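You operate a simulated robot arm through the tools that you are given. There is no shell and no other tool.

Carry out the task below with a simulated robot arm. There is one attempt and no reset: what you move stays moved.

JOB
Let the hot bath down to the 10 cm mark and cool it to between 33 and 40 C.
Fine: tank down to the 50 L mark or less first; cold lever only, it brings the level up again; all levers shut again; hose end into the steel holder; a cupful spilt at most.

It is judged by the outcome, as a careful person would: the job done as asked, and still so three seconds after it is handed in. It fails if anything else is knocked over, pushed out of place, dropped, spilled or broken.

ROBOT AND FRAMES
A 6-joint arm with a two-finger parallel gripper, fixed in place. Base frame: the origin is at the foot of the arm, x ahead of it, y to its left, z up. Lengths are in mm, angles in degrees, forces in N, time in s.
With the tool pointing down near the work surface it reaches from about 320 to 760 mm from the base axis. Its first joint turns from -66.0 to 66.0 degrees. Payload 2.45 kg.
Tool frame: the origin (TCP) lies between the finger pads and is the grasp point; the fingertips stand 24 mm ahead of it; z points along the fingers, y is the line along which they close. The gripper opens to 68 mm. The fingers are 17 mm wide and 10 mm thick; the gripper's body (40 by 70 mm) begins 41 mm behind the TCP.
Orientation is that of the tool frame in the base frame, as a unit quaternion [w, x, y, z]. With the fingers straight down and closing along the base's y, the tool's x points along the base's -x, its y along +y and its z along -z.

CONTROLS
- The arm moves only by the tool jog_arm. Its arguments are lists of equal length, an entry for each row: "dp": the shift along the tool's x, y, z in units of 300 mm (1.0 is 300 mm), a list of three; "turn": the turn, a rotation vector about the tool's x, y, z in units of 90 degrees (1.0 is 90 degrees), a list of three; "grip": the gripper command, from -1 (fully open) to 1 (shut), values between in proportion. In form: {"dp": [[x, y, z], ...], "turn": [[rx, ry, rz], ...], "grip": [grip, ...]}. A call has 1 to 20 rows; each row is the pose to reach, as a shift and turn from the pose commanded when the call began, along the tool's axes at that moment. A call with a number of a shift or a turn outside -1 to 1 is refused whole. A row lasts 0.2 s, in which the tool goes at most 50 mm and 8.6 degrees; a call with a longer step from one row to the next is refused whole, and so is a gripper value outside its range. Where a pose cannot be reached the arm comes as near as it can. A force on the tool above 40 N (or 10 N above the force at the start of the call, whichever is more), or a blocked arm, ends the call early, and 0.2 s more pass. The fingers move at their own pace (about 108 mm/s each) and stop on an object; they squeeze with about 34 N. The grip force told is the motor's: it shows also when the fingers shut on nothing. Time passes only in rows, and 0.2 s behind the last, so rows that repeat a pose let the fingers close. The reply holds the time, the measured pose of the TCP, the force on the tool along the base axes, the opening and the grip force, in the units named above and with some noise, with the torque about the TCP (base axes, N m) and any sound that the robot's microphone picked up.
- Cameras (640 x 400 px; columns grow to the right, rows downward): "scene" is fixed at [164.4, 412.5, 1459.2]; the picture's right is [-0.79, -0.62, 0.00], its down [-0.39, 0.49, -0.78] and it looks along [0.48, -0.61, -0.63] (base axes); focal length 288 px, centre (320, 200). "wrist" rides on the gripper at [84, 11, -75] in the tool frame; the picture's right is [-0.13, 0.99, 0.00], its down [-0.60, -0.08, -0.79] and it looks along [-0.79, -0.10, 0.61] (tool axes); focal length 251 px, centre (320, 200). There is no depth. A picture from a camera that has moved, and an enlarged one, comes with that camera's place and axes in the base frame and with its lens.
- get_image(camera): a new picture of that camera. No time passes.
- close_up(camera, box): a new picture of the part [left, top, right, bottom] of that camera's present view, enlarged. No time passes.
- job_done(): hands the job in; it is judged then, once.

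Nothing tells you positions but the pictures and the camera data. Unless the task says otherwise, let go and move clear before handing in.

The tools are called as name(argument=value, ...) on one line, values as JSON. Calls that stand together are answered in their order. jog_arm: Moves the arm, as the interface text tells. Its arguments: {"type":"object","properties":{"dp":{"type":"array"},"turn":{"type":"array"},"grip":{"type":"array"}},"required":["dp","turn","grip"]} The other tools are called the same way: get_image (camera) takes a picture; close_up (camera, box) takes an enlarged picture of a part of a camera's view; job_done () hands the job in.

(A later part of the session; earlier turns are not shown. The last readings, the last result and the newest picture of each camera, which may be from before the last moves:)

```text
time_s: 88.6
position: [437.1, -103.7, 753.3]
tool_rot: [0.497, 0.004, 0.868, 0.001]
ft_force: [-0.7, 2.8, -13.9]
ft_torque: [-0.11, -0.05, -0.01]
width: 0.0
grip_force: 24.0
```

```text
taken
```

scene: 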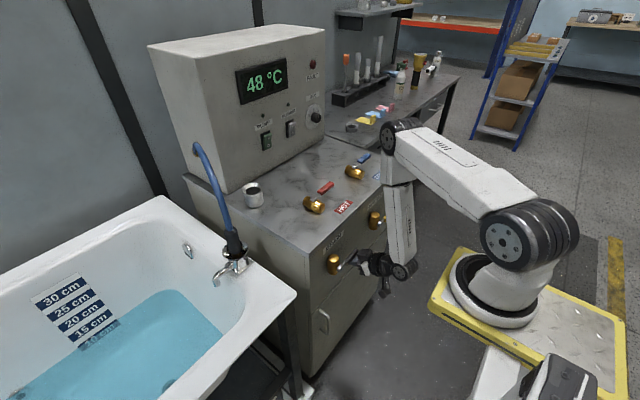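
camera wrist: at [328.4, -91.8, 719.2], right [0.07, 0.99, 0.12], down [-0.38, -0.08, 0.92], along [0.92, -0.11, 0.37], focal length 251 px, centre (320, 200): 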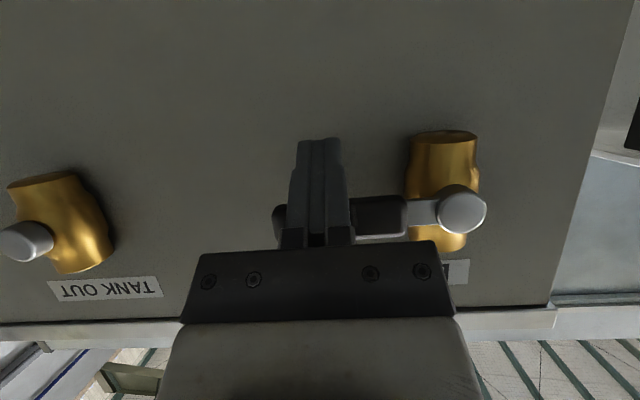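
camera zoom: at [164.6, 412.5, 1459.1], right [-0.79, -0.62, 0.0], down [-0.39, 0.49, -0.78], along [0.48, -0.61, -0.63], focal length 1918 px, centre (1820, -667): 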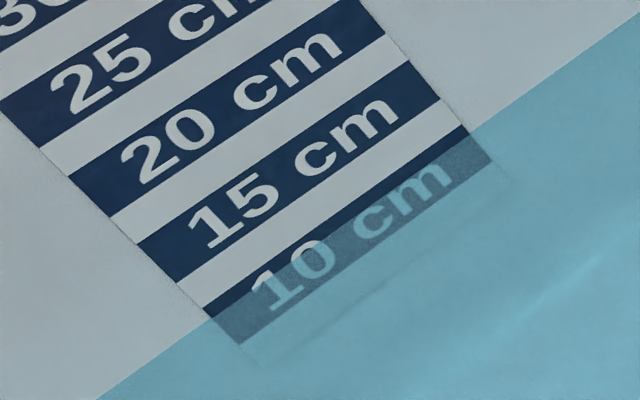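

DRAIN is shut and the level sits a bit above the middle of the 10 cm band, about 10.5 cm. I'll let out a little more with a short partial opening, so I'm going back above the handle.

jog_arm(dp=[[0, 0, -0.015], [0.005, 0, -0.05], [0.005, 0, -0.12], [0, 0, -0.17], [-0.085, 0, -0.215], [-0.167, -0.004, -0.258], [-0.18, -0.004, -0.108], [-0.14, -0.004, -0.085]], turn=[[0, 0, 0], [0, 0, 0], [0, 0, 0], [0, 0, 0], [0, 0, 0], [0, 0, 0], [0, 0, 0], [0, 0, 0]], grip=[1, 1, 1, 1, 1, 1, 1, 1])

get_image(camera="wrist")

close_up(camera="scene", box=[60, 300, 130, 360])

```text
time_s: 90.4
position: [434.1, -107.6, 802.9]
tool_rot: [0.5, 0.004, 0.866, 0.001]
ft_force: [-0.2, -0.2, 0.0]
ft_torque: [0.0, 0.01, -0.03]
width: 0.0
grip_force: 23.5
```

```text
taken
camera wrist: at [325.7, -95.3, 768.7], right [0.07, 0.99, 0.12], down [-0.38, -0.08, 0.92], along [0.92, -0.11, 0.38], focal length 251 px, centre (320, 200)
```

wrist: 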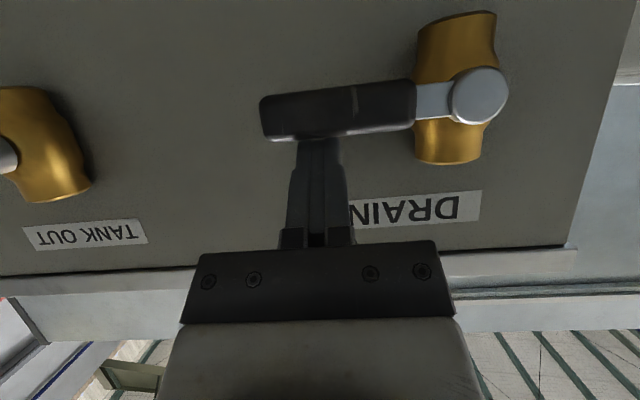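

```text
6.67 times, centred on (95, 330) of scene
camera zoom: at [164.4, 412.5, 1459.2], right [-0.79, -0.62, 0.0], down [-0.39, 0.49, -0.78], along [0.48, -0.61, -0.63], focal length 1918 px, centre (1820, -667)
```

zoom: 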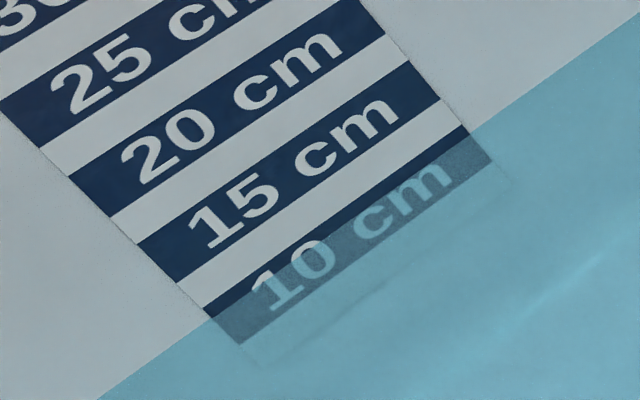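

The level is steady at about 10.5 cm. I'll do one short pulse: open about 30°, swing underneath, and push the handle back up to shut.

jog_arm(dp=[[0.028, -0.003, 0.02], [0.055, -0.005, 0.039], [0.08, -0.005, 0.054], [0.104, -0.004, 0.068], [0.104, -0.004, -0.03], [0.104, -0.004, -0.11], [0.18, 0.045, -0.065], [0.261, 0.099, -0.019], [0.26, 0.099, 0.07], [0.26, 0.099, 0.157], [0.23, 0.079, 0.14], [0.209, 0.058, 0.128], [0.188, 0.037, 0.116], [0.162, 0.023, 0.1], [0.137, 0.009, 0.087]], turn=[[0, 0, 0], [0, 0, 0], [0, 0, 0], [0, 0, 0], [0, 0, 0], [0, 0, 0], [0, 0, 0], [0, 0, 0], [0, 0, 0], [0, 0, 0], [0, 0, 0], [0, 0, 0], [0, 0, 0], [0, 0, 0], [0, 0, 0]], grip=[1, 1, 1, 1, 1, 1, 1, 1, 1, 1, 1, 1, 1, 1, 1])

get_image(camera="wrist")

close_up(camera="scene", box=[60, 300, 130, 360])

get_image(camera="scene")

```text
time_s: 93.6
position: [436.1, -102.4, 753.7]
tool_rot: [0.498, 0.004, 0.867, 0.001]
ft_force: [-0.2, 2.1, -14.7]
ft_torque: [-0.14, -0.01, -0.02]
width: 0.0
grip_force: 23.7
```

```text
taken
camera wrist: at [327.6, -90.8, 719.8], right [0.07, 0.99, 0.12], down [-0.38, -0.08, 0.92], along [0.92, -0.11, 0.37], focal length 251 px, centre (320, 200)
```

wrist: 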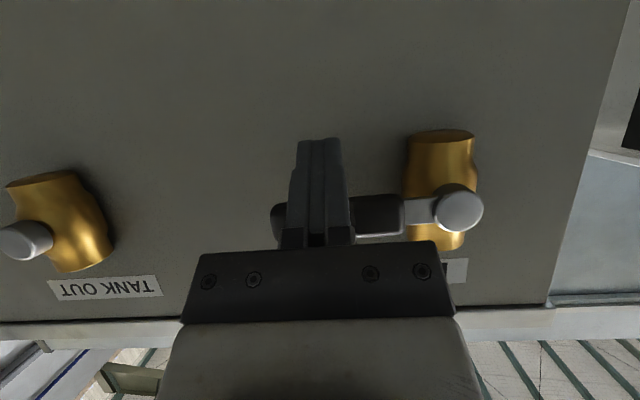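

```text
6.67 times, centred on (95, 330) of scene
camera zoom: at [164.6, 412.5, 1459.1], right [-0.79, -0.62, 0.0], down [-0.39, 0.49, -0.78], along [0.48, -0.61, -0.63], focal length 1918 px, centre (1820, -667)
```

zoom: 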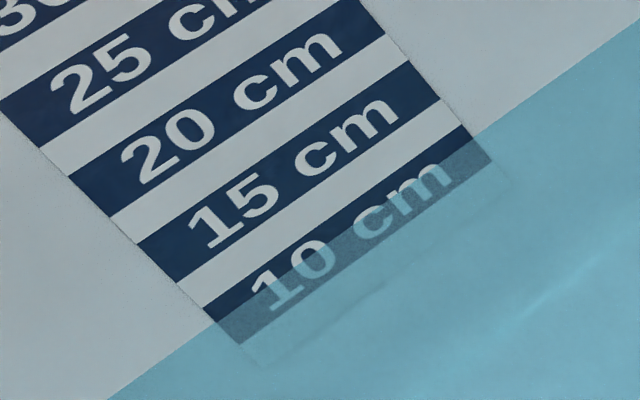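

```text
taken
```

scene: 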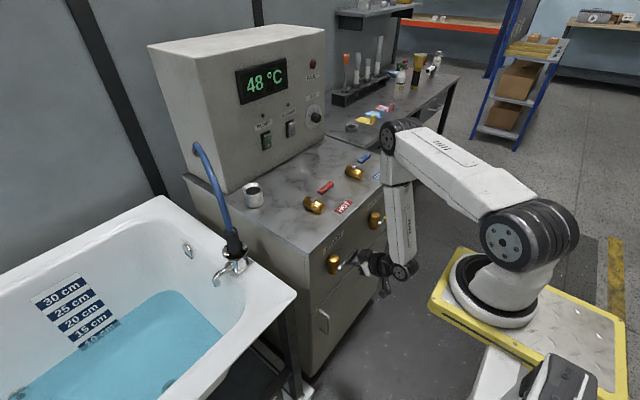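

The waterline now sits at roughly the middle of the 10 cm band. I'll zoom further to read it more precisely.

close_up(camera="scene", box=[75, 315, 120, 345])

close_up(camera="scene", box=[0, 230, 240, 400])

```text
13.33 times, centred on (98, 330) of scene
camera zoom: at [164.6, 412.5, 1459.1], right [-0.79, -0.62, 0.0], down [-0.39, 0.49, -0.78], along [0.48, -0.61, -0.63], focal length 3837 px, centre (3287, -1533)
```

zoom: 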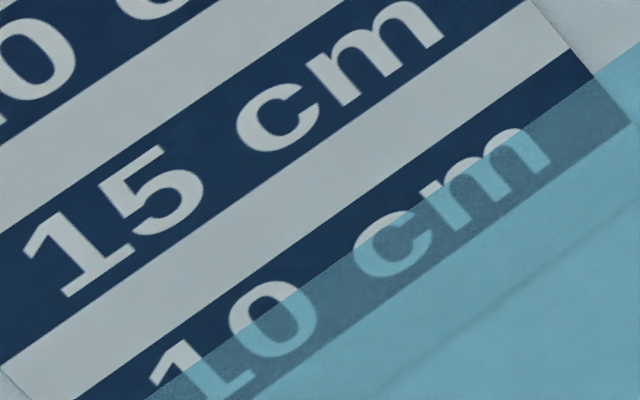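

```text
2.35 times, centred on (120, 315) of scene
camera zoom: at [164.6, 412.5, 1459.1], right [-0.79, -0.62, 0.0], down [-0.39, 0.49, -0.78], along [0.48, -0.61, -0.63], focal length 677 px, centre (791, -71)
```

zoom: 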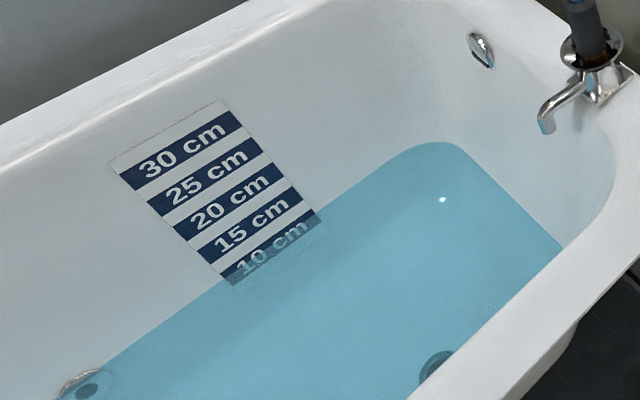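

The level reads about 10.1 cm, right at the mark, with DRAIN shut. I'll retreat, straighten the tool, and rise above the counter.

jog_arm(dp=[[0, 0, -0.015], [0.005, 0, -0.06], [0.005, 0, -0.13], [-0.11, 0, -0.183], [-0.2, 0, -0.224], [-0.295, 0, -0.263], [-0.386, 0, -0.304], [-0.473, 0, -0.354], [-0.53, 0, -0.387], [-0.53, 0, -0.387], [-0.53, 0, -0.387], [-0.53, 0, -0.387]], turn=[[0, 0, 0], [0, 0, 0], [0, 0, 0], [0, 0.085, 0], [0, 0.17, 0], [0, 0.255, 0], [0, 0.34, 0], [0, 0.425, 0], [0, 0.51, 0], [0, 0.595, 0], [0, 0.667, 0], [0, 0.667, 0]], grip=[1, 1, 1, 1, 1, 1, 1, 1, 1, 1, 1, 1])

get_image(camera="wrist")

```text
time_s: 96.2
position: [418.8, -90.7, 934.5]
tool_rot: [0.058, 0.104, 0.991, 0.056]
ft_force: [-1.4, -1.5, -0.6]
ft_torque: [0.06, -0.07, 0.0]
width: 0.0
grip_force: 23.9
out of reach, approached as far as the arm can: row 9, 10, 11, 12
```

```text
taken
camera wrist: at [327.3, -69.9, 1001.7], right [0.32, 0.94, 0.14], down [0.47, -0.28, 0.84], along [0.82, -0.21, -0.53], focal length 251 px, centre (320, 200)
```

wrist: 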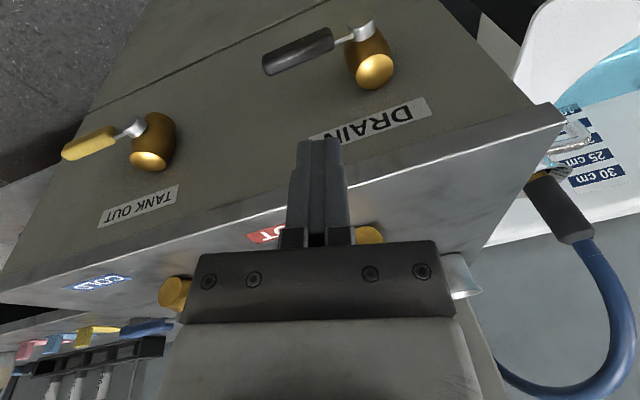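

The solver stopped a little short again, at (419, -91, 935), slightly tilted. I'll check the arm's configuration before correcting it.

get_image(camera="scene")

```text
taken
```

scene: 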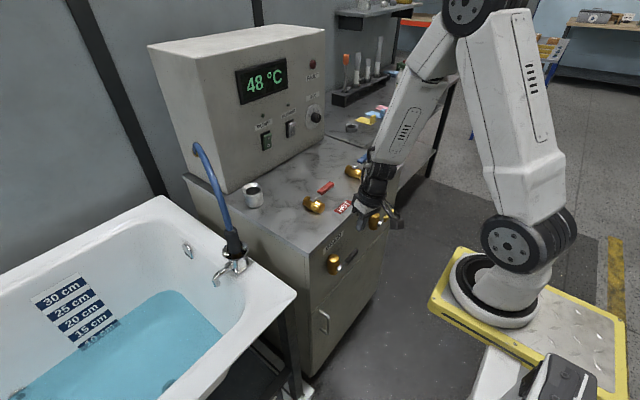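

The wrist is at its straight singularity here. I'll move outward and up while straightening the tool in line with the arm, which should take it clear.

jog_arm(dp=[[-0.06, 0.01, -0.04], [-0.13, 0.02, -0.08], [-0.2, 0.03, -0.125], [-0.27, 0.042, -0.169], [-0.27, 0.042, -0.169]], turn=[[0.02, 0.016, 0.008], [0.04, 0.032, 0.016], [0.06, 0.048, 0.025], [0.08, 0.064, 0.033], [0.08, 0.064, 0.033]], grip=[1, 1, 1, 1, 1])

get_image(camera="scene")

```text
time_s: 97.4
position: [460.3, -92.9, 946.1]
tool_rot: [0.079, 0.017, 0.997, 0.016]
ft_force: [0.1, 1.0, 0.6]
ft_torque: [0.0, 0.01, 0.04]
width: 0.0
grip_force: 23.5
out of reach, approached as far as the arm can: row 1, 2, 3, 4, 5
```

```text
taken
```

scene: 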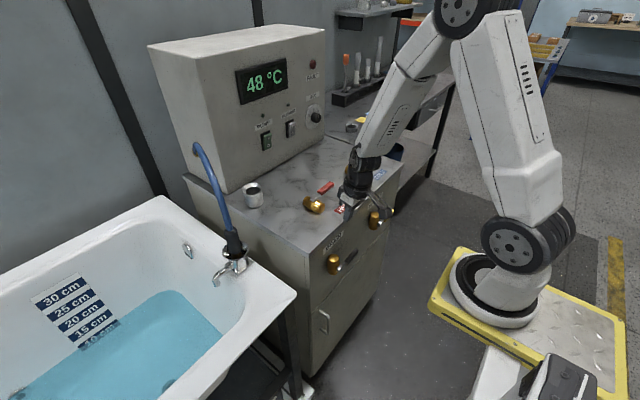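

jog_arm(dp=[[0, 0, -0.06], [-0.03, 0, -0.12], [-0.06, 0, -0.18], [-0.1, 0, -0.24], [-0.1, 0, -0.24]], turn=[[0, 0, 0], [0, 0, 0], [0, 0, 0], [0, 0, 0], [0, 0, 0]], grip=[1, 1, 1, 1, 1])

get_image(camera="scene")

```text
time_s: 98.6
position: [467.8, -96.6, 1007.3]
tool_rot: [0.092, 0.016, 0.995, 0.034]
ft_force: [0.6, -0.5, 0.2]
ft_torque: [0.02, 0.01, 0.04]
width: 0.0
grip_force: 23.4
out of reach, approached as far as the arm can: row 2, 3, 4, 5
```

```text
taken
```

scene: 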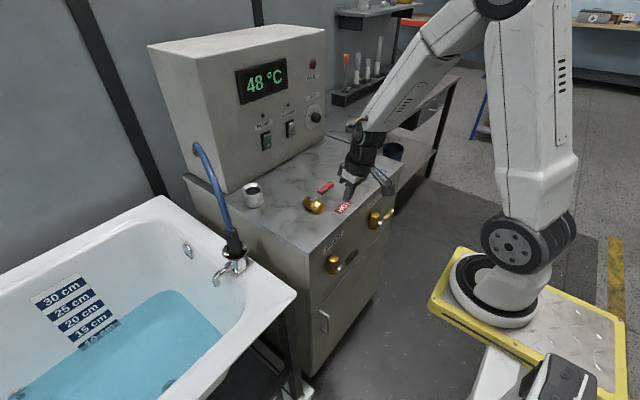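

jog_arm(dp=[[0, 0, -0.05], [0, 0, -0.1], [0, 0, -0.15], [0, 0, -0.2], [0, 0, -0.2]], turn=[[0.011, 0.03, -0.005], [0.022, 0.06, -0.01], [0.033, 0.09, -0.015], [0.043, 0.117, -0.02], [0.043, 0.117, -0.02]], grip=[1, 1, 1, 1, 1])

get_image(camera="wrist")

```text
time_s: 99.8
position: [439.1, -94.6, 1005.4]
tool_rot: [0.045, 0.003, 0.997, 0.061]
ft_force: [0.4, 0.0, -0.3]
ft_torque: [0.01, -0.02, 0.0]
width: 0.0
grip_force: 23.6
out of reach, approached as far as the arm can: row 1, 2, 3, 4, 5
```

```text
taken
camera wrist: at [347.4, -92.2, 1074.1], right [0.13, 0.98, 0.13], down [0.53, -0.18, 0.83], along [0.84, -0.04, -0.54], focal length 251 px, centre (320, 200)
```

wrist: 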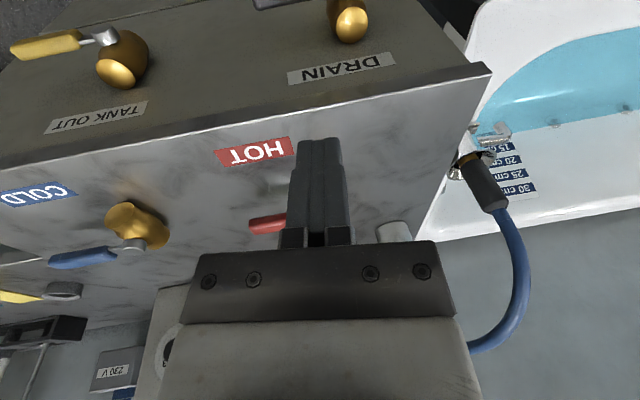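

The wrist flipped to its other branch while crossing the singularity. I'll retrace by pitching the fingers up again, then re-cross with the tool aligned to the arm, which worked cleanly at TANK OUT.

jog_arm(dp=[[0.007, -0.009, 0.06], [0.013, -0.019, 0.12], [0.02, -0.028, 0.18], [0.027, -0.037, 0.24], [0.033, -0.047, 0.3], [0.04, -0.056, 0.36], [0.047, -0.066, 0.42], [0.053, -0.075, 0.475], [0.053, -0.075, 0.475]], turn=[[0.0085, -0.076, -0.0055], [0.017, -0.152, -0.011], [0.0255, -0.228, -0.0165], [0.034, -0.304, -0.022], [0.0425, -0.38, -0.0275], [0.051, -0.456, -0.033], [0.0595, -0.532, -0.0385], [0.068, -0.608, -0.044], [0.068, -0.608, -0.044]], grip=[1, 1, 1, 1, 1, 1, 1, 1, 1])

get_image(camera="scene")

```text
time_s: 101.8
position: [433.4, -98.5, 858.0]
tool_rot: [0.5, -0.002, 0.866, -0.001]
ft_force: [-0.1, 1.2, -0.2]
ft_torque: [-0.02, -0.04, -0.02]
width: 0.3
grip_force: 23.5
out of reach, approached as far as the arm can: row 2, 3, 4
```

```text
taken
```

scene: 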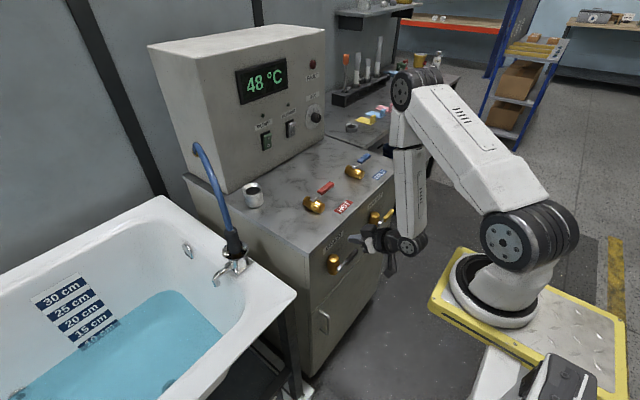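

That recovered cleanly to the pitched pose. Now I'll align the yaw with the arm, then pitch back to tool-down while rising.

jog_arm(dp=[[0, 0, 0], [0, 0, 0], [0, 0, 0]], turn=[[0.072, 0, 0.0415], [0.144, 0, 0.083], [0.144, 0, 0.083]], grip=[1, 1, 1])

jog_arm(dp=[[-0.032, 0, -0.012], [-0.065, 0, -0.024], [-0.097, 0, -0.036], [-0.129, 0, -0.048], [-0.161, 0, -0.06], [-0.161, 0, -0.06]], turn=[[0, 0.067, 0], [0, 0.133, 0], [0, 0.2, 0], [0, 0.267, 0], [0, 0.333, 0], [0, 0.333, 0]], grip=[1, 1, 1, 1, 1, 1])

```text
time_s: 102.6
position: [432.8, -97.9, 856.9]
tool_rot: [0.495, 0.113, 0.859, -0.065]
ft_force: [0.2, 0.2, 0.0]
ft_torque: [-0.04, -0.03, -0.02]
width: 0.0
grip_force: 23.5
```

```text
time_s: 104.0
position: [440.8, -100.7, 910.1]
tool_rot: [0.256, 0.124, 0.958, -0.035]
ft_force: [0.0, 0.5, 0.4]
ft_torque: [0.0, 0.0, 0.01]
width: 0.0
grip_force: 23.8
```

jog_arm(dp=[[-0.022, 0, -0.026], [-0.044, 0, -0.051], [-0.067, 0, -0.077], [-0.089, 0, -0.102], [-0.111, 0, -0.128], [-0.111, 0, -0.128]], turn=[[0, 0.067, 0], [0, 0.133, 0], [0, 0.2, 0], [0, 0.267, 0], [0, 0.333, 0], [0, 0.333, 0]], grip=[1, 1, 1, 1, 1, 1])

get_image(camera="scene")

```text
time_s: 105.4
position: [450.8, -103.2, 957.0]
tool_rot: [0.0, 0.13, 0.991, -0.001]
ft_force: [0.6, -0.6, 0.1]
ft_torque: [0.01, -0.01, 0.01]
width: 0.0
grip_force: 23.3
```

```text
taken
```

scene: 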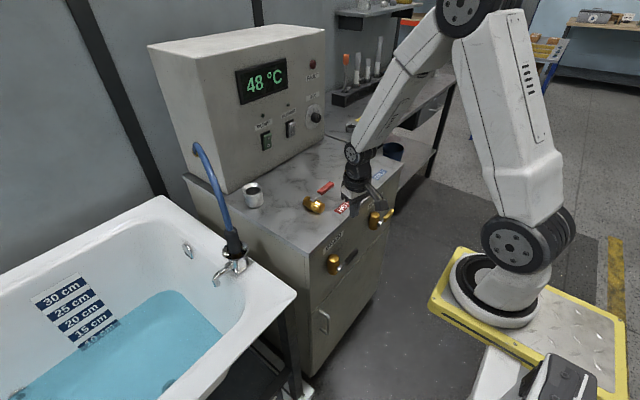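

The wrist is back on its normal branch, tool straight down. Next is the COLD lever, so I'll rise and move over for a close view of it.

jog_arm(dp=[[-0.02, -0.05, -0.1], [-0.06, -0.14, -0.19], [-0.1, -0.25, -0.26], [-0.15, -0.36, -0.31], [-0.194, -0.466, -0.333], [-0.194, -0.466, -0.333]], turn=[[0, 0, 0], [0, 0, 0], [0, 0, 0], [0, 0, 0], [0, 0, 0], [0, 0, 0]], grip=[1, 1, 1, 1, 1, 1])

get_image(camera="wrist")

close_up(camera="scene", box=[290, 130, 410, 230])

```text
time_s: 106.8
position: [469.8, -252.0, 1058.8]
tool_rot: [0.0, 0.129, 0.992, 0.0]
ft_force: [-0.4, 0.1, 0.3]
ft_torque: [-0.01, 0.02, -0.02]
width: 0.0
grip_force: 23.1
```

```text
taken
camera wrist: at [390.1, -219.9, 1134.6], right [0.38, 0.93, 0.0], down [0.56, -0.23, 0.79], along [0.73, -0.3, -0.61], focal length 251 px, centre (320, 200)
```

wrist: 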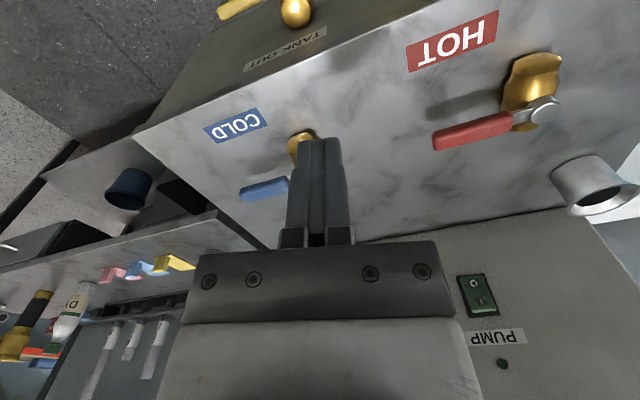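

```text
4.00 times, centred on (350, 180) of scene
camera zoom: at [164.4, 412.5, 1459.2], right [-0.79, -0.62, 0.0], down [-0.39, 0.49, -0.78], along [0.48, -0.61, -0.63], focal length 1151 px, centre (200, 280)
```

zoom: 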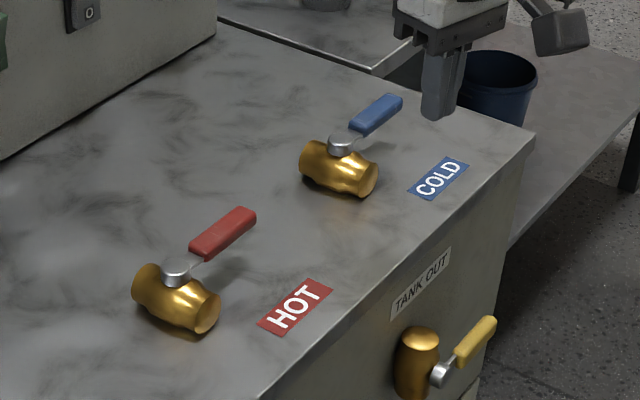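

COLD's pivot is at about (578, -303, 943), with the blue handle pointing away from the bath. I'll go above the panel side of the handle's tip and check the alignment.

jog_arm(dp=[[-0.112, -0.053, 0.012], [-0.224, -0.106, 0.025], [-0.336, -0.158, 0.037], [-0.449, -0.211, 0.05], [-0.561, -0.264, 0.063], [-0.561, -0.264, 0.063]], turn=[[0, 0, 0], [0, 0, 0], [0, 0, 0], [0, 0, 0], [0, 0, 0], [0, 0, 0]], grip=[1, 1, 1, 1, 1, 1])

get_image(camera="wrist")

close_up(camera="scene", box=[310, 110, 420, 210])

```text
time_s: 108.2
position: [612.5, -372.1, 1038.5]
tool_rot: [0.0, 0.13, 0.992, 0.0]
ft_force: [0.4, -0.6, -1.2]
ft_torque: [0.0, 0.03, 0.0]
width: 0.0
grip_force: 24.1
```

```text
taken
camera wrist: at [531.3, -339.5, 1113.9], right [0.38, 0.93, 0.0], down [0.56, -0.23, 0.79], along [0.73, -0.3, -0.61], focal length 251 px, centre (320, 200)
```

wrist: 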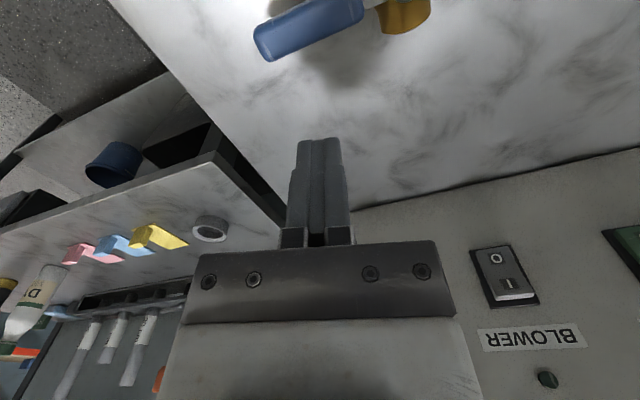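

```text
4.00 times, centred on (365, 160) of scene
camera zoom: at [164.4, 412.5, 1459.2], right [-0.79, -0.62, 0.0], down [-0.39, 0.49, -0.78], along [0.48, -0.61, -0.63], focal length 1151 px, centre (140, 360)
```

zoom: 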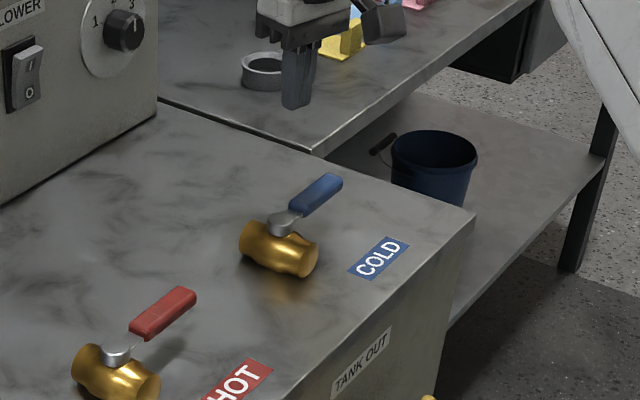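

The handle's tip end is at about (576, -398, 943), with the pivot at (578, -306). I'll descend on the panel side of the handle, near its tip.

jog_arm(dp=[[0.01, -0.008, 0.09], [0.02, -0.015, 0.18], [0.03, -0.022, 0.275], [0.03, -0.022, 0.275]], turn=[[0, 0, 0], [0, 0, 0], [0, 0, 0], [0, 0, 0]], grip=[1, 1, 1, 1])

get_image(camera="wrist")

close_up(camera="scene", box=[310, 110, 420, 210])

```text
time_s: 109.2
position: [600.6, -376.1, 956.2]
tool_rot: [0.001, 0.13, 0.992, -0.001]
ft_force: [0.4, -0.4, -0.8]
ft_torque: [0.03, -0.02, 0.0]
width: 0.0
grip_force: 23.5
```

```text
taken
camera wrist: at [520.3, -344.1, 1031.9], right [0.38, 0.93, 0.0], down [0.56, -0.23, 0.79], along [0.73, -0.3, -0.61], focal length 251 px, centre (320, 200)
```

wrist: 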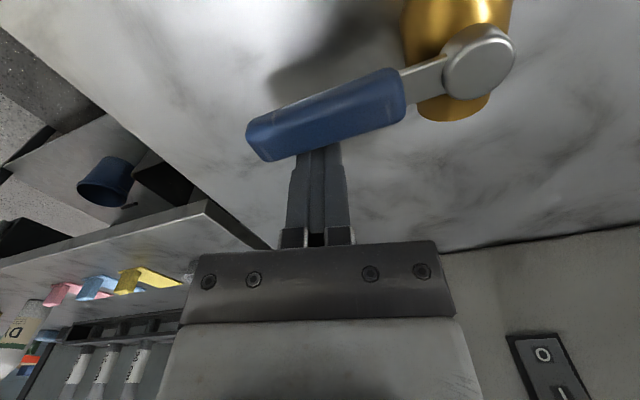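

```text
4.00 times, centred on (365, 160) of scene
camera zoom: at [164.4, 412.5, 1459.2], right [-0.79, -0.62, 0.0], down [-0.39, 0.49, -0.78], along [0.48, -0.61, -0.63], focal length 1151 px, centre (140, 360)
```

zoom: 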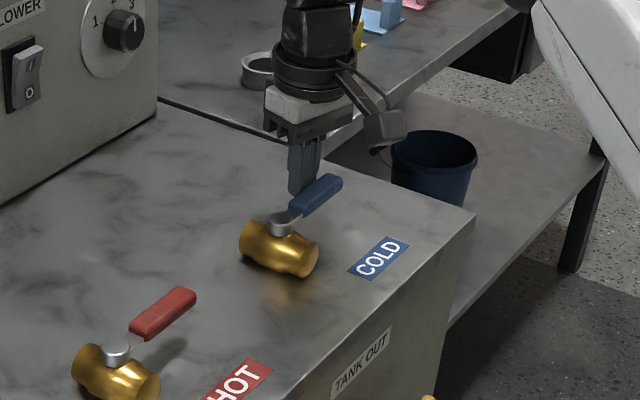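

The fingertips are on the panel side of the blue handle. I'll nudge it toward the robot to confirm which way it opens.

jog_arm(dp=[[0.011, 0.004, 0], [0.03, -0.005, 0], [0.05, -0.013, 0], [0.068, -0.02, 0], [0.09, -0.023, 0]], turn=[[0, 0, 0], [0, 0, 0], [0, 0, 0], [0, 0, 0], [0, 0, 0]], grip=[1, 1, 1, 1, 1])

get_image(camera="wrist")

get_image(camera="scene")

```text
time_s: 110.4
position: [574.5, -374.8, 956.6]
tool_rot: [0.001, 0.13, 0.992, -0.001]
ft_force: [1.7, -0.5, -0.1]
ft_torque: [0.0, 0.0, -0.02]
width: 0.0
grip_force: 23.2
```

```text
taken
camera wrist: at [493.6, -343.6, 1032.9], right [0.38, 0.93, 0.0], down [0.56, -0.23, 0.79], along [0.73, -0.3, -0.61], focal length 251 px, centre (320, 200)
```

wrist: 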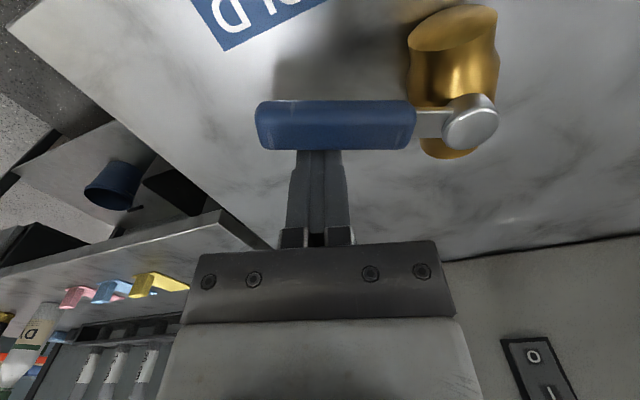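

```text
taken
```

scene: 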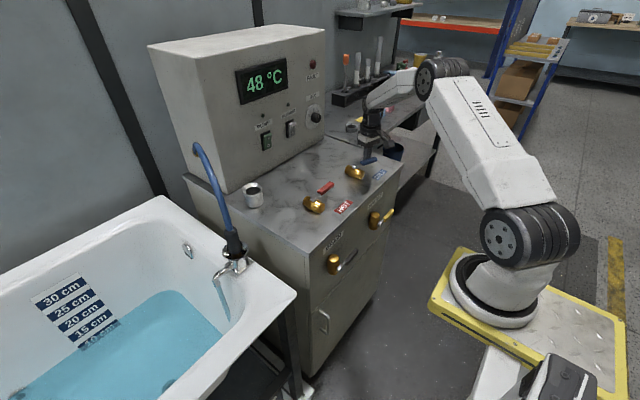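

The handle turned freely toward the robot, and a stream seems to come from the tap spout. I'll check for leaks before opening further.

close_up(camera="scene", box=[180, 210, 280, 330])

```text
3.33 times, centred on (230, 270) of scene
camera zoom: at [164.4, 412.5, 1459.2], right [-0.79, -0.62, 0.0], down [-0.39, 0.49, -0.78], along [0.48, -0.61, -0.63], focal length 959 px, centre (620, -33)
```

zoom: 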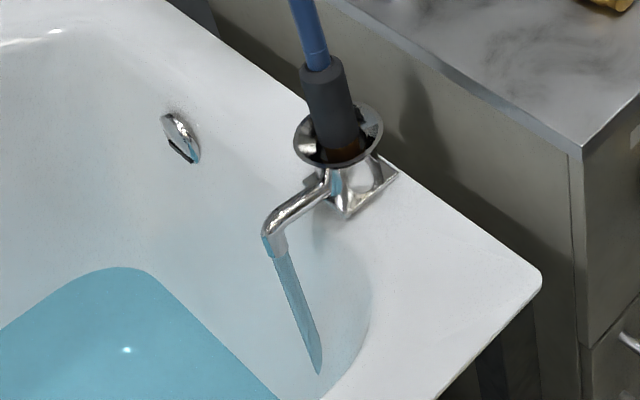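

Water runs cleanly from the spout into the bath with no leak. I'll open COLD further.

jog_arm(dp=[[0.022, -0.006, 0], [0.044, -0.011, 0], [0.075, -0.008, 0], [0.105, -0.004, 0], [0.134, 0.007, 0], [0.162, 0.018, 0]], turn=[[0, 0, 0], [0, 0, 0], [0, 0, 0], [0, 0, 0], [0, 0, 0], [0, 0, 0]], grip=[1, 1, 1, 1, 1, 1])

get_image(camera="wrist")

get_image(camera="scene")

```text
time_s: 111.8
position: [529.4, -360.4, 955.5]
tool_rot: [0.001, 0.129, 0.992, 0.0]
ft_force: [0.1, -0.7, 0.6]
ft_torque: [-0.02, 0.04, 0.03]
width: 0.1
grip_force: 23.3
```

```text
taken
camera wrist: at [450.1, -327.5, 1032.3], right [0.38, 0.93, 0.0], down [0.56, -0.23, 0.79], along [0.73, -0.3, -0.61], focal length 251 px, centre (320, 200)
```

wrist: 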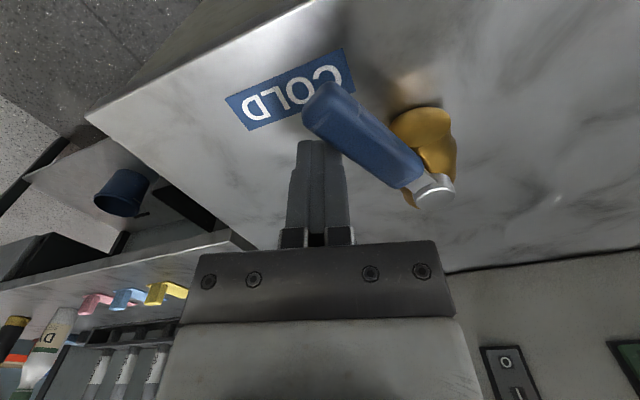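

```text
taken
```

scene: 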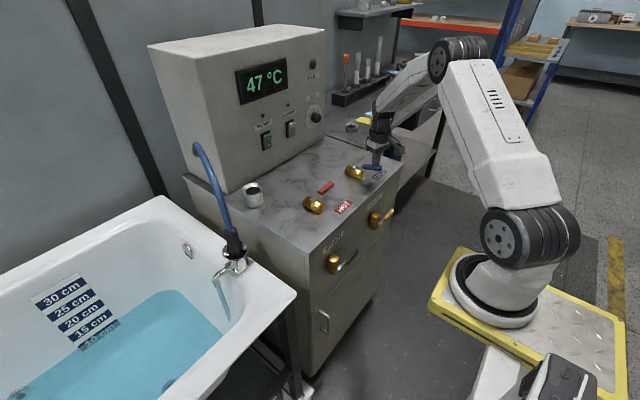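

The display reads 47 °C and is falling. I'll lift over to the other side of the handle so I'm ready to shut it.

jog_arm(dp=[[-0.014, -0.014, 0], [-0.014, -0.014, -0.15], [0.05, 0.055, -0.16], [0.125, 0.131, -0.16], [0.125, 0.131, -0.06], [0.125, 0.131, 0]], turn=[[0, 0, 0], [0, 0, 0], [0, 0, 0], [0, 0, 0], [0, 0, 0], [0, 0, 0]], grip=[1, 1, 1, 1, 1, 1])

get_image(camera="wrist")

get_image(camera="scene")

```text
time_s: 113.2
position: [503.5, -308.4, 956.1]
tool_rot: [0.001, 0.13, 0.992, -0.001]
ft_force: [-0.2, -0.3, -0.9]
ft_torque: [0.0, 0.01, 0.01]
width: 0.0
grip_force: 23.5
```

```text
taken
camera wrist: at [423.2, -276.7, 1032.8], right [0.38, 0.93, 0.0], down [0.56, -0.23, 0.79], along [0.73, -0.3, -0.61], focal length 251 px, centre (320, 200)
```

wrist: 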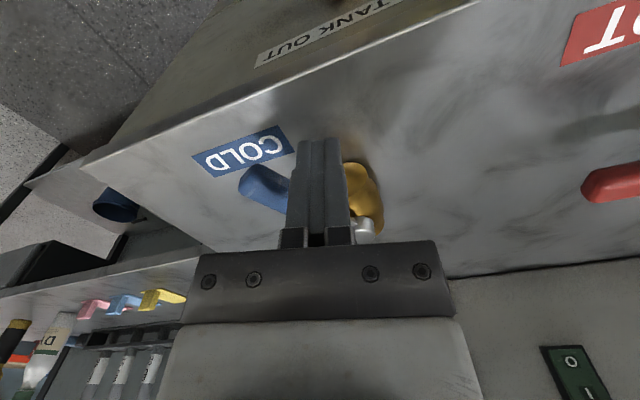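

```text
taken
```

scene: 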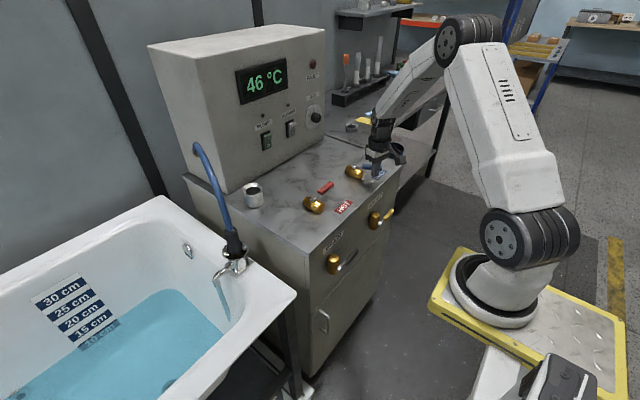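

The fingers are on the closing side and the display reads 46 °C. I'll hold and watch the temperature.

jog_arm(dp=[[0, 0, 0], [0, 0, 0], [0, 0, 0], [0, 0, 0], [0, 0, 0], [0, 0, 0], [0, 0, 0], [0, 0, 0], [0, 0, 0], [0, 0, 0], [0, 0, 0], [0, 0, 0], [0, 0, 0], [0, 0, 0], [0, 0, 0]], turn=[[0, 0, 0], [0, 0, 0], [0, 0, 0], [0, 0, 0], [0, 0, 0], [0, 0, 0], [0, 0, 0], [0, 0, 0], [0, 0, 0], [0, 0, 0], [0, 0, 0], [0, 0, 0], [0, 0, 0], [0, 0, 0], [0, 0, 0]], grip=[1, 1, 1, 1, 1, 1, 1, 1, 1, 1, 1, 1, 1, 1, 1])

get_image(camera="scene")

```text
time_s: 116.4
position: [502.7, -308.9, 956.9]
tool_rot: [0.0, 0.129, 0.992, -0.001]
ft_force: [0.1, 0.7, 0.8]
ft_torque: [-0.01, -0.01, 0.01]
width: 0.0
grip_force: 23.6
```

```text
taken
```

scene: 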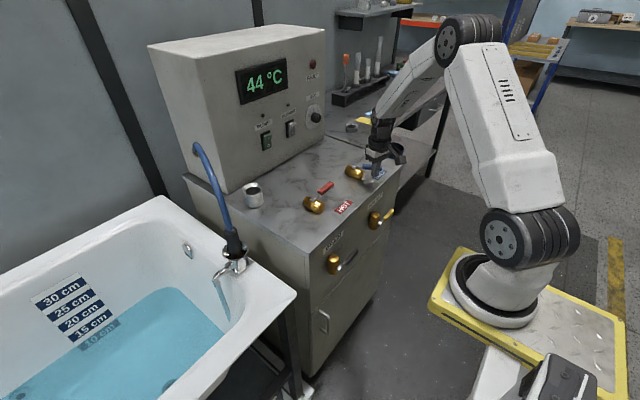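

The display reads 44 °C and falls about 0.6 °C/s. I'll continue waiting.

jog_arm(dp=[[0, 0, 0], [0, 0, 0], [0, 0, 0], [0, 0, 0], [0, 0, 0], [0, 0, 0], [0, 0, 0], [0, 0, 0], [0, 0, 0], [0, 0, 0], [0, 0, 0], [0, 0, 0], [0, 0, 0], [0, 0, 0], [0, 0, 0], [0, 0, 0], [0, 0, 0], [0, 0, 0], [0, 0, 0], [0, 0, 0]], turn=[[0, 0, 0], [0, 0, 0], [0, 0, 0], [0, 0, 0], [0, 0, 0], [0, 0, 0], [0, 0, 0], [0, 0, 0], [0, 0, 0], [0, 0, 0], [0, 0, 0], [0, 0, 0], [0, 0, 0], [0, 0, 0], [0, 0, 0], [0, 0, 0], [0, 0, 0], [0, 0, 0], [0, 0, 0], [0, 0, 0]], grip=[1, 1, 1, 1, 1, 1, 1, 1, 1, 1, 1, 1, 1, 1, 1, 1, 1, 1, 1, 1])

get_image(camera="scene")

```text
time_s: 120.6
position: [501.8, -309.3, 958.9]
tool_rot: [0.001, 0.13, 0.991, -0.001]
ft_force: [-0.6, 0.3, 0.3]
ft_torque: [-0.02, -0.03, 0.01]
width: 0.1
grip_force: 23.2
```

```text
taken
```

scene: 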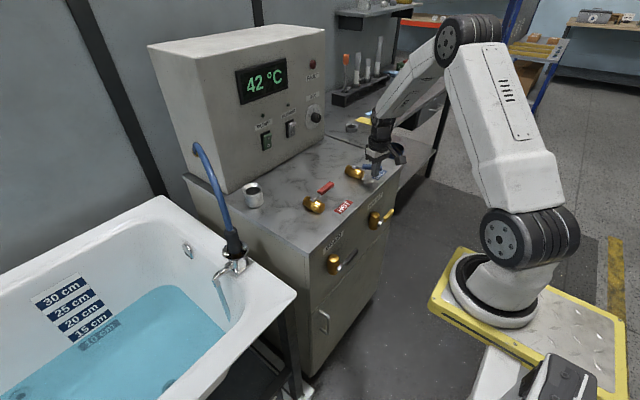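

jog_arm(dp=[[0, 0, 0], [0, 0, 0], [0, 0, 0], [0, 0, 0], [0, 0, 0], [0, 0, 0], [0, 0, 0], [0, 0, 0], [0, 0, 0], [0, 0, 0], [0, 0, 0], [0, 0, 0], [0, 0, 0], [0, 0, 0], [0, 0, 0], [0, 0, 0], [0, 0, 0], [0, 0, 0], [0, 0, 0], [0, 0, 0]], turn=[[0, 0, 0], [0, 0, 0], [0, 0, 0], [0, 0, 0], [0, 0, 0], [0, 0, 0], [0, 0, 0], [0, 0, 0], [0, 0, 0], [0, 0, 0], [0, 0, 0], [0, 0, 0], [0, 0, 0], [0, 0, 0], [0, 0, 0], [0, 0, 0], [0, 0, 0], [0, 0, 0], [0, 0, 0], [0, 0, 0]], grip=[1, 1, 1, 1, 1, 1, 1, 1, 1, 1, 1, 1, 1, 1, 1, 1, 1, 1, 1, 1])

close_up(camera="scene", box=[220, 50, 310, 110])

```text
time_s: 124.8
position: [503.9, -308.5, 956.7]
tool_rot: [0.001, 0.13, 0.991, -0.001]
ft_force: [0.7, 0.2, 0.2]
ft_torque: [-0.05, -0.01, 0.01]
width: 0.1
grip_force: 23.8
```

```text
6.67 times, centred on (265, 80) of scene
camera zoom: at [164.4, 412.5, 1459.2], right [-0.79, -0.62, 0.0], down [-0.39, 0.49, -0.78], along [0.48, -0.61, -0.63], focal length 1918 px, centre (687, 1000)
```

zoom: 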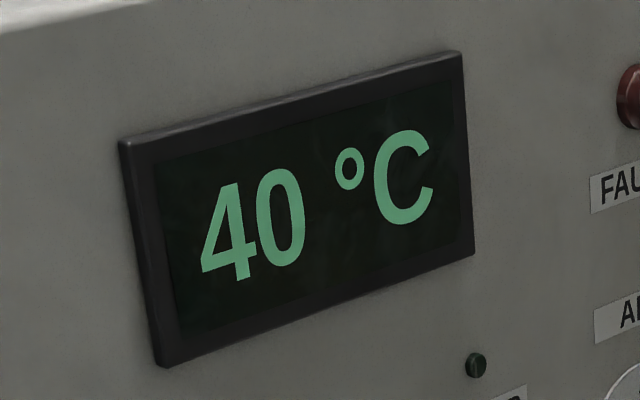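

The display reads 40 °C. I'll go a bit further, so it settles well inside the 33–40 range.

jog_arm(dp=[[0, 0, 0], [0, 0, 0], [0, 0, 0], [0, 0, 0], [0, 0, 0], [0, 0, 0], [0, 0, 0], [0, 0, 0], [0, 0, 0], [0, 0, 0], [0, 0, 0], [0, 0, 0], [0, 0, 0], [0, 0, 0], [0, 0, 0], [0, 0, 0], [0, 0, 0], [0, 0, 0], [0, 0, 0], [0, 0, 0]], turn=[[0, 0, 0], [0, 0, 0], [0, 0, 0], [0, 0, 0], [0, 0, 0], [0, 0, 0], [0, 0, 0], [0, 0, 0], [0, 0, 0], [0, 0, 0], [0, 0, 0], [0, 0, 0], [0, 0, 0], [0, 0, 0], [0, 0, 0], [0, 0, 0], [0, 0, 0], [0, 0, 0], [0, 0, 0], [0, 0, 0]], grip=[1, 1, 1, 1, 1, 1, 1, 1, 1, 1, 1, 1, 1, 1, 1, 1, 1, 1, 1, 1])

get_image(camera="scene")

```text
time_s: 129.0
position: [503.2, -309.7, 957.7]
tool_rot: [0.001, 0.13, 0.991, -0.002]
ft_force: [1.0, -0.3, -0.2]
ft_torque: [0.0, 0.02, -0.02]
width: 0.0
grip_force: 23.5
```

```text
taken
```

scene: 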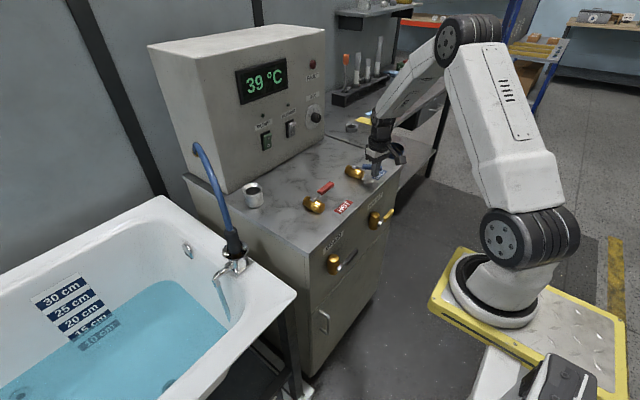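

jog_arm(dp=[[0, 0, 0], [0, 0, 0], [0, 0, 0], [0, 0, 0], [0, 0, 0], [0, 0, 0], [0, 0, 0], [0, 0, 0], [0, 0, 0], [0, 0, 0], [0, 0, 0], [0, 0, 0], [0, 0, 0], [0, 0, 0], [0, 0, 0], [0, 0, 0], [0, 0, 0], [0, 0, 0], [0, 0, 0], [0, 0, 0]], turn=[[0, 0, 0], [0, 0, 0], [0, 0, 0], [0, 0, 0], [0, 0, 0], [0, 0, 0], [0, 0, 0], [0, 0, 0], [0, 0, 0], [0, 0, 0], [0, 0, 0], [0, 0, 0], [0, 0, 0], [0, 0, 0], [0, 0, 0], [0, 0, 0], [0, 0, 0], [0, 0, 0], [0, 0, 0], [0, 0, 0]], grip=[1, 1, 1, 1, 1, 1, 1, 1, 1, 1, 1, 1, 1, 1, 1, 1, 1, 1, 1, 1])

get_image(camera="scene")

```text
time_s: 133.2
position: [502.7, -309.3, 956.9]
tool_rot: [0.001, 0.129, 0.992, -0.001]
ft_force: [0.4, -0.9, 0.6]
ft_torque: [0.04, 0.0, 0.01]
width: 0.1
grip_force: 23.6
```

```text
taken
```

scene: 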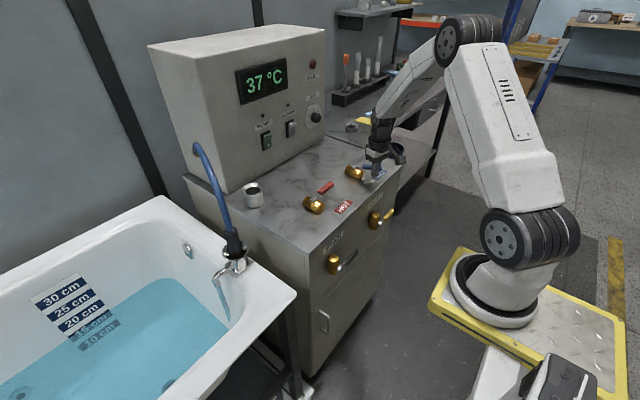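

The display reads 37 °C. I'll push the COLD handle back to shut now.

jog_arm(dp=[[-0.016, -0.02, 0], [-0.032, -0.039, 0], [-0.05, -0.064, 0], [-0.069, -0.089, 0], [-0.093, -0.108, 0], [-0.117, -0.127, 0], [-0.145, -0.14, 0], [-0.174, -0.152, 0], [-0.206, -0.156, 0], [-0.239, -0.159, 0]], turn=[[0, 0, 0], [0, 0, 0], [0, 0, 0], [0, 0, 0], [0, 0, 0], [0, 0, 0], [0, 0, 0], [0, 0, 0], [0, 0, 0], [0, 0, 0]], grip=[1, 1, 1, 1, 1, 1, 1, 1, 1, 1])

get_image(camera="wrist")

get_image(camera="scene")

close_up(camera="scene", box=[180, 210, 280, 330])

```text
time_s: 135.4
position: [560.1, -374.3, 958.8]
tool_rot: [0.0, 0.129, 0.992, -0.001]
ft_force: [-1.3, 0.0, 0.9]
ft_torque: [0.04, 0.01, 0.01]
width: 0.0
grip_force: 23.9
```

```text
taken
camera wrist: at [480.2, -342.6, 1033.7], right [0.38, 0.93, 0.0], down [0.56, -0.23, 0.79], along [0.73, -0.3, -0.61], focal length 251 px, centre (320, 200)
```

wrist: 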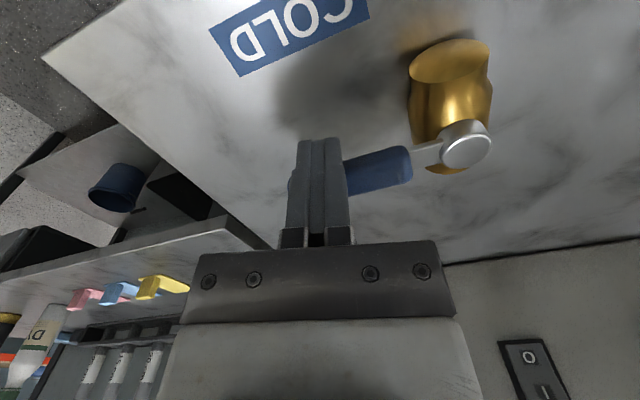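

```text
taken
```

scene: 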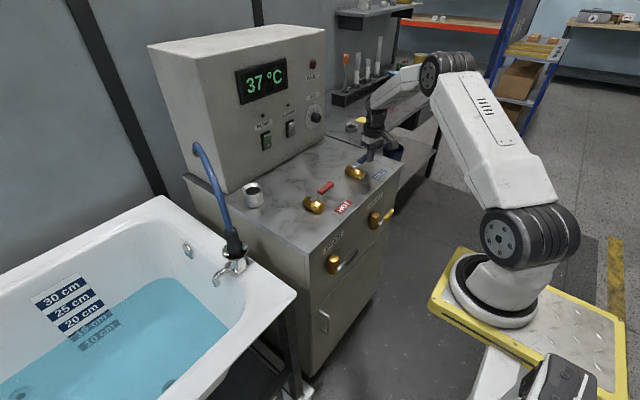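

```text
3.33 times, centred on (230, 270) of scene
camera zoom: at [164.3, 412.5, 1459.2], right [-0.79, -0.62, 0.0], down [-0.39, 0.49, -0.78], along [0.48, -0.61, -0.63], focal length 959 px, centre (620, -33)
```

zoom: 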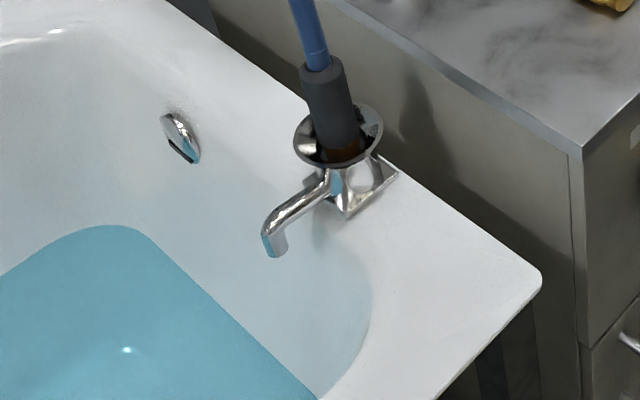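

The stream has stopped and the display reads 37 °C. I'll press a few millimetres more to be sure COLD is against its shut stop.

jog_arm(dp=[[-0.01, 0.002, 0], [-0.02, 0.005, 0]], turn=[[0, 0, 0], [0, 0, 0]], grip=[1, 1])

close_up(camera="scene", box=[310, 110, 420, 210])

```text
time_s: 136.1
position: [561.7, -375.4, 957.6]
tool_rot: [-0.007, 0.129, 0.992, 0.002]
ft_force: [-10.5, 5.7, 8.2]
ft_torque: [0.11, 0.04, 0.13]
width: 0.1
grip_force: 23.6
stopped in row 2: the force on the tool passed its limit at 42 N (the readings are from after the stop); the commanded pose is now the measured one
```

```text
4.00 times, centred on (365, 160) of scene
camera zoom: at [163.9, 412.8, 1459.2], right [-0.79, -0.62, 0.0], down [-0.39, 0.49, -0.78], along [0.48, -0.61, -0.63], focal length 1151 px, centre (140, 360)
```

zoom: 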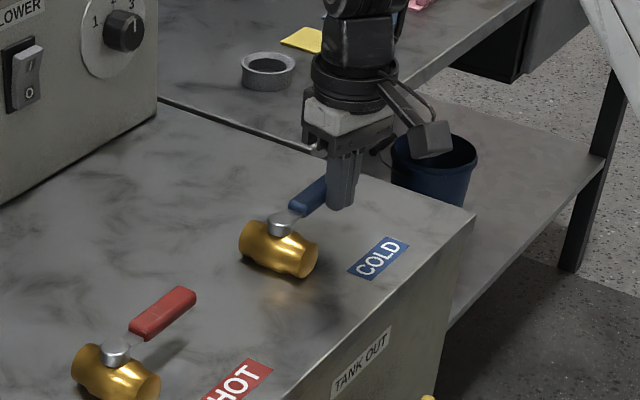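

COLD is firmly against its shut stop. I'll back away and rise, then re-check the temperature and the lever.

jog_arm(dp=[[0.03, -0.008, 0], [0.055, -0.015, -0.02], [0.055, -0.015, -0.15], [0.055, -0.015, -0.28], [0.055, -0.015, -0.4], [0.055, -0.015, -0.4]], turn=[[0, 0, 0], [0, 0, 0], [0, 0, 0], [0, 0, 0], [0, 0, 0], [0, 0, 0]], grip=[1, 1, 1, 1, 1, 1])

get_image(camera="wrist")

get_image(camera="scene")

```text
time_s: 137.4
position: [547.6, -376.4, 1078.4]
tool_rot: [-0.005, 0.129, 0.992, 0.002]
ft_force: [0.2, -0.7, 0.0]
ft_torque: [0.02, -0.02, -0.01]
width: 0.3
grip_force: 23.7
```

```text
taken
camera wrist: at [468.3, -344.4, 1155.4], right [0.38, 0.93, 0.0], down [0.57, -0.23, 0.79], along [0.73, -0.3, -0.62], focal length 251 px, centre (320, 200)
```

wrist: 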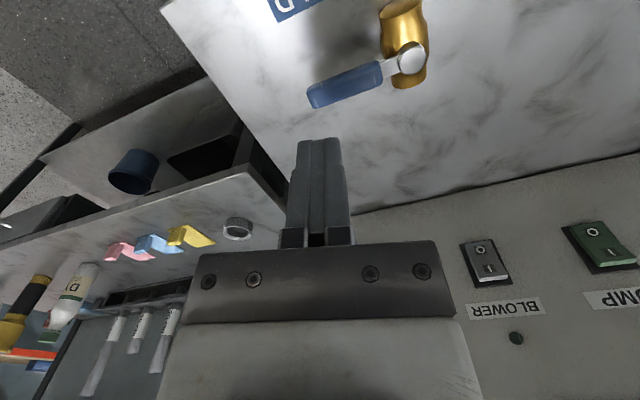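

```text
taken
```

scene: 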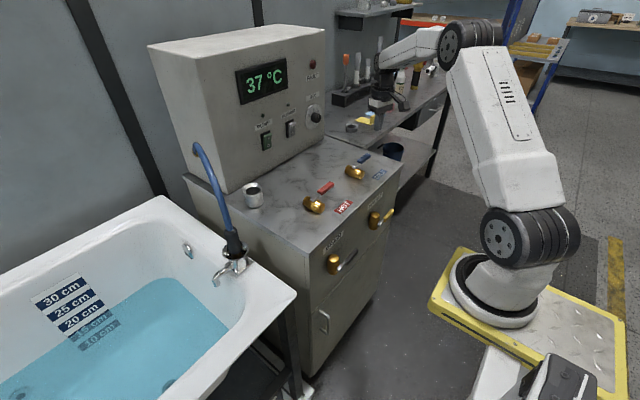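

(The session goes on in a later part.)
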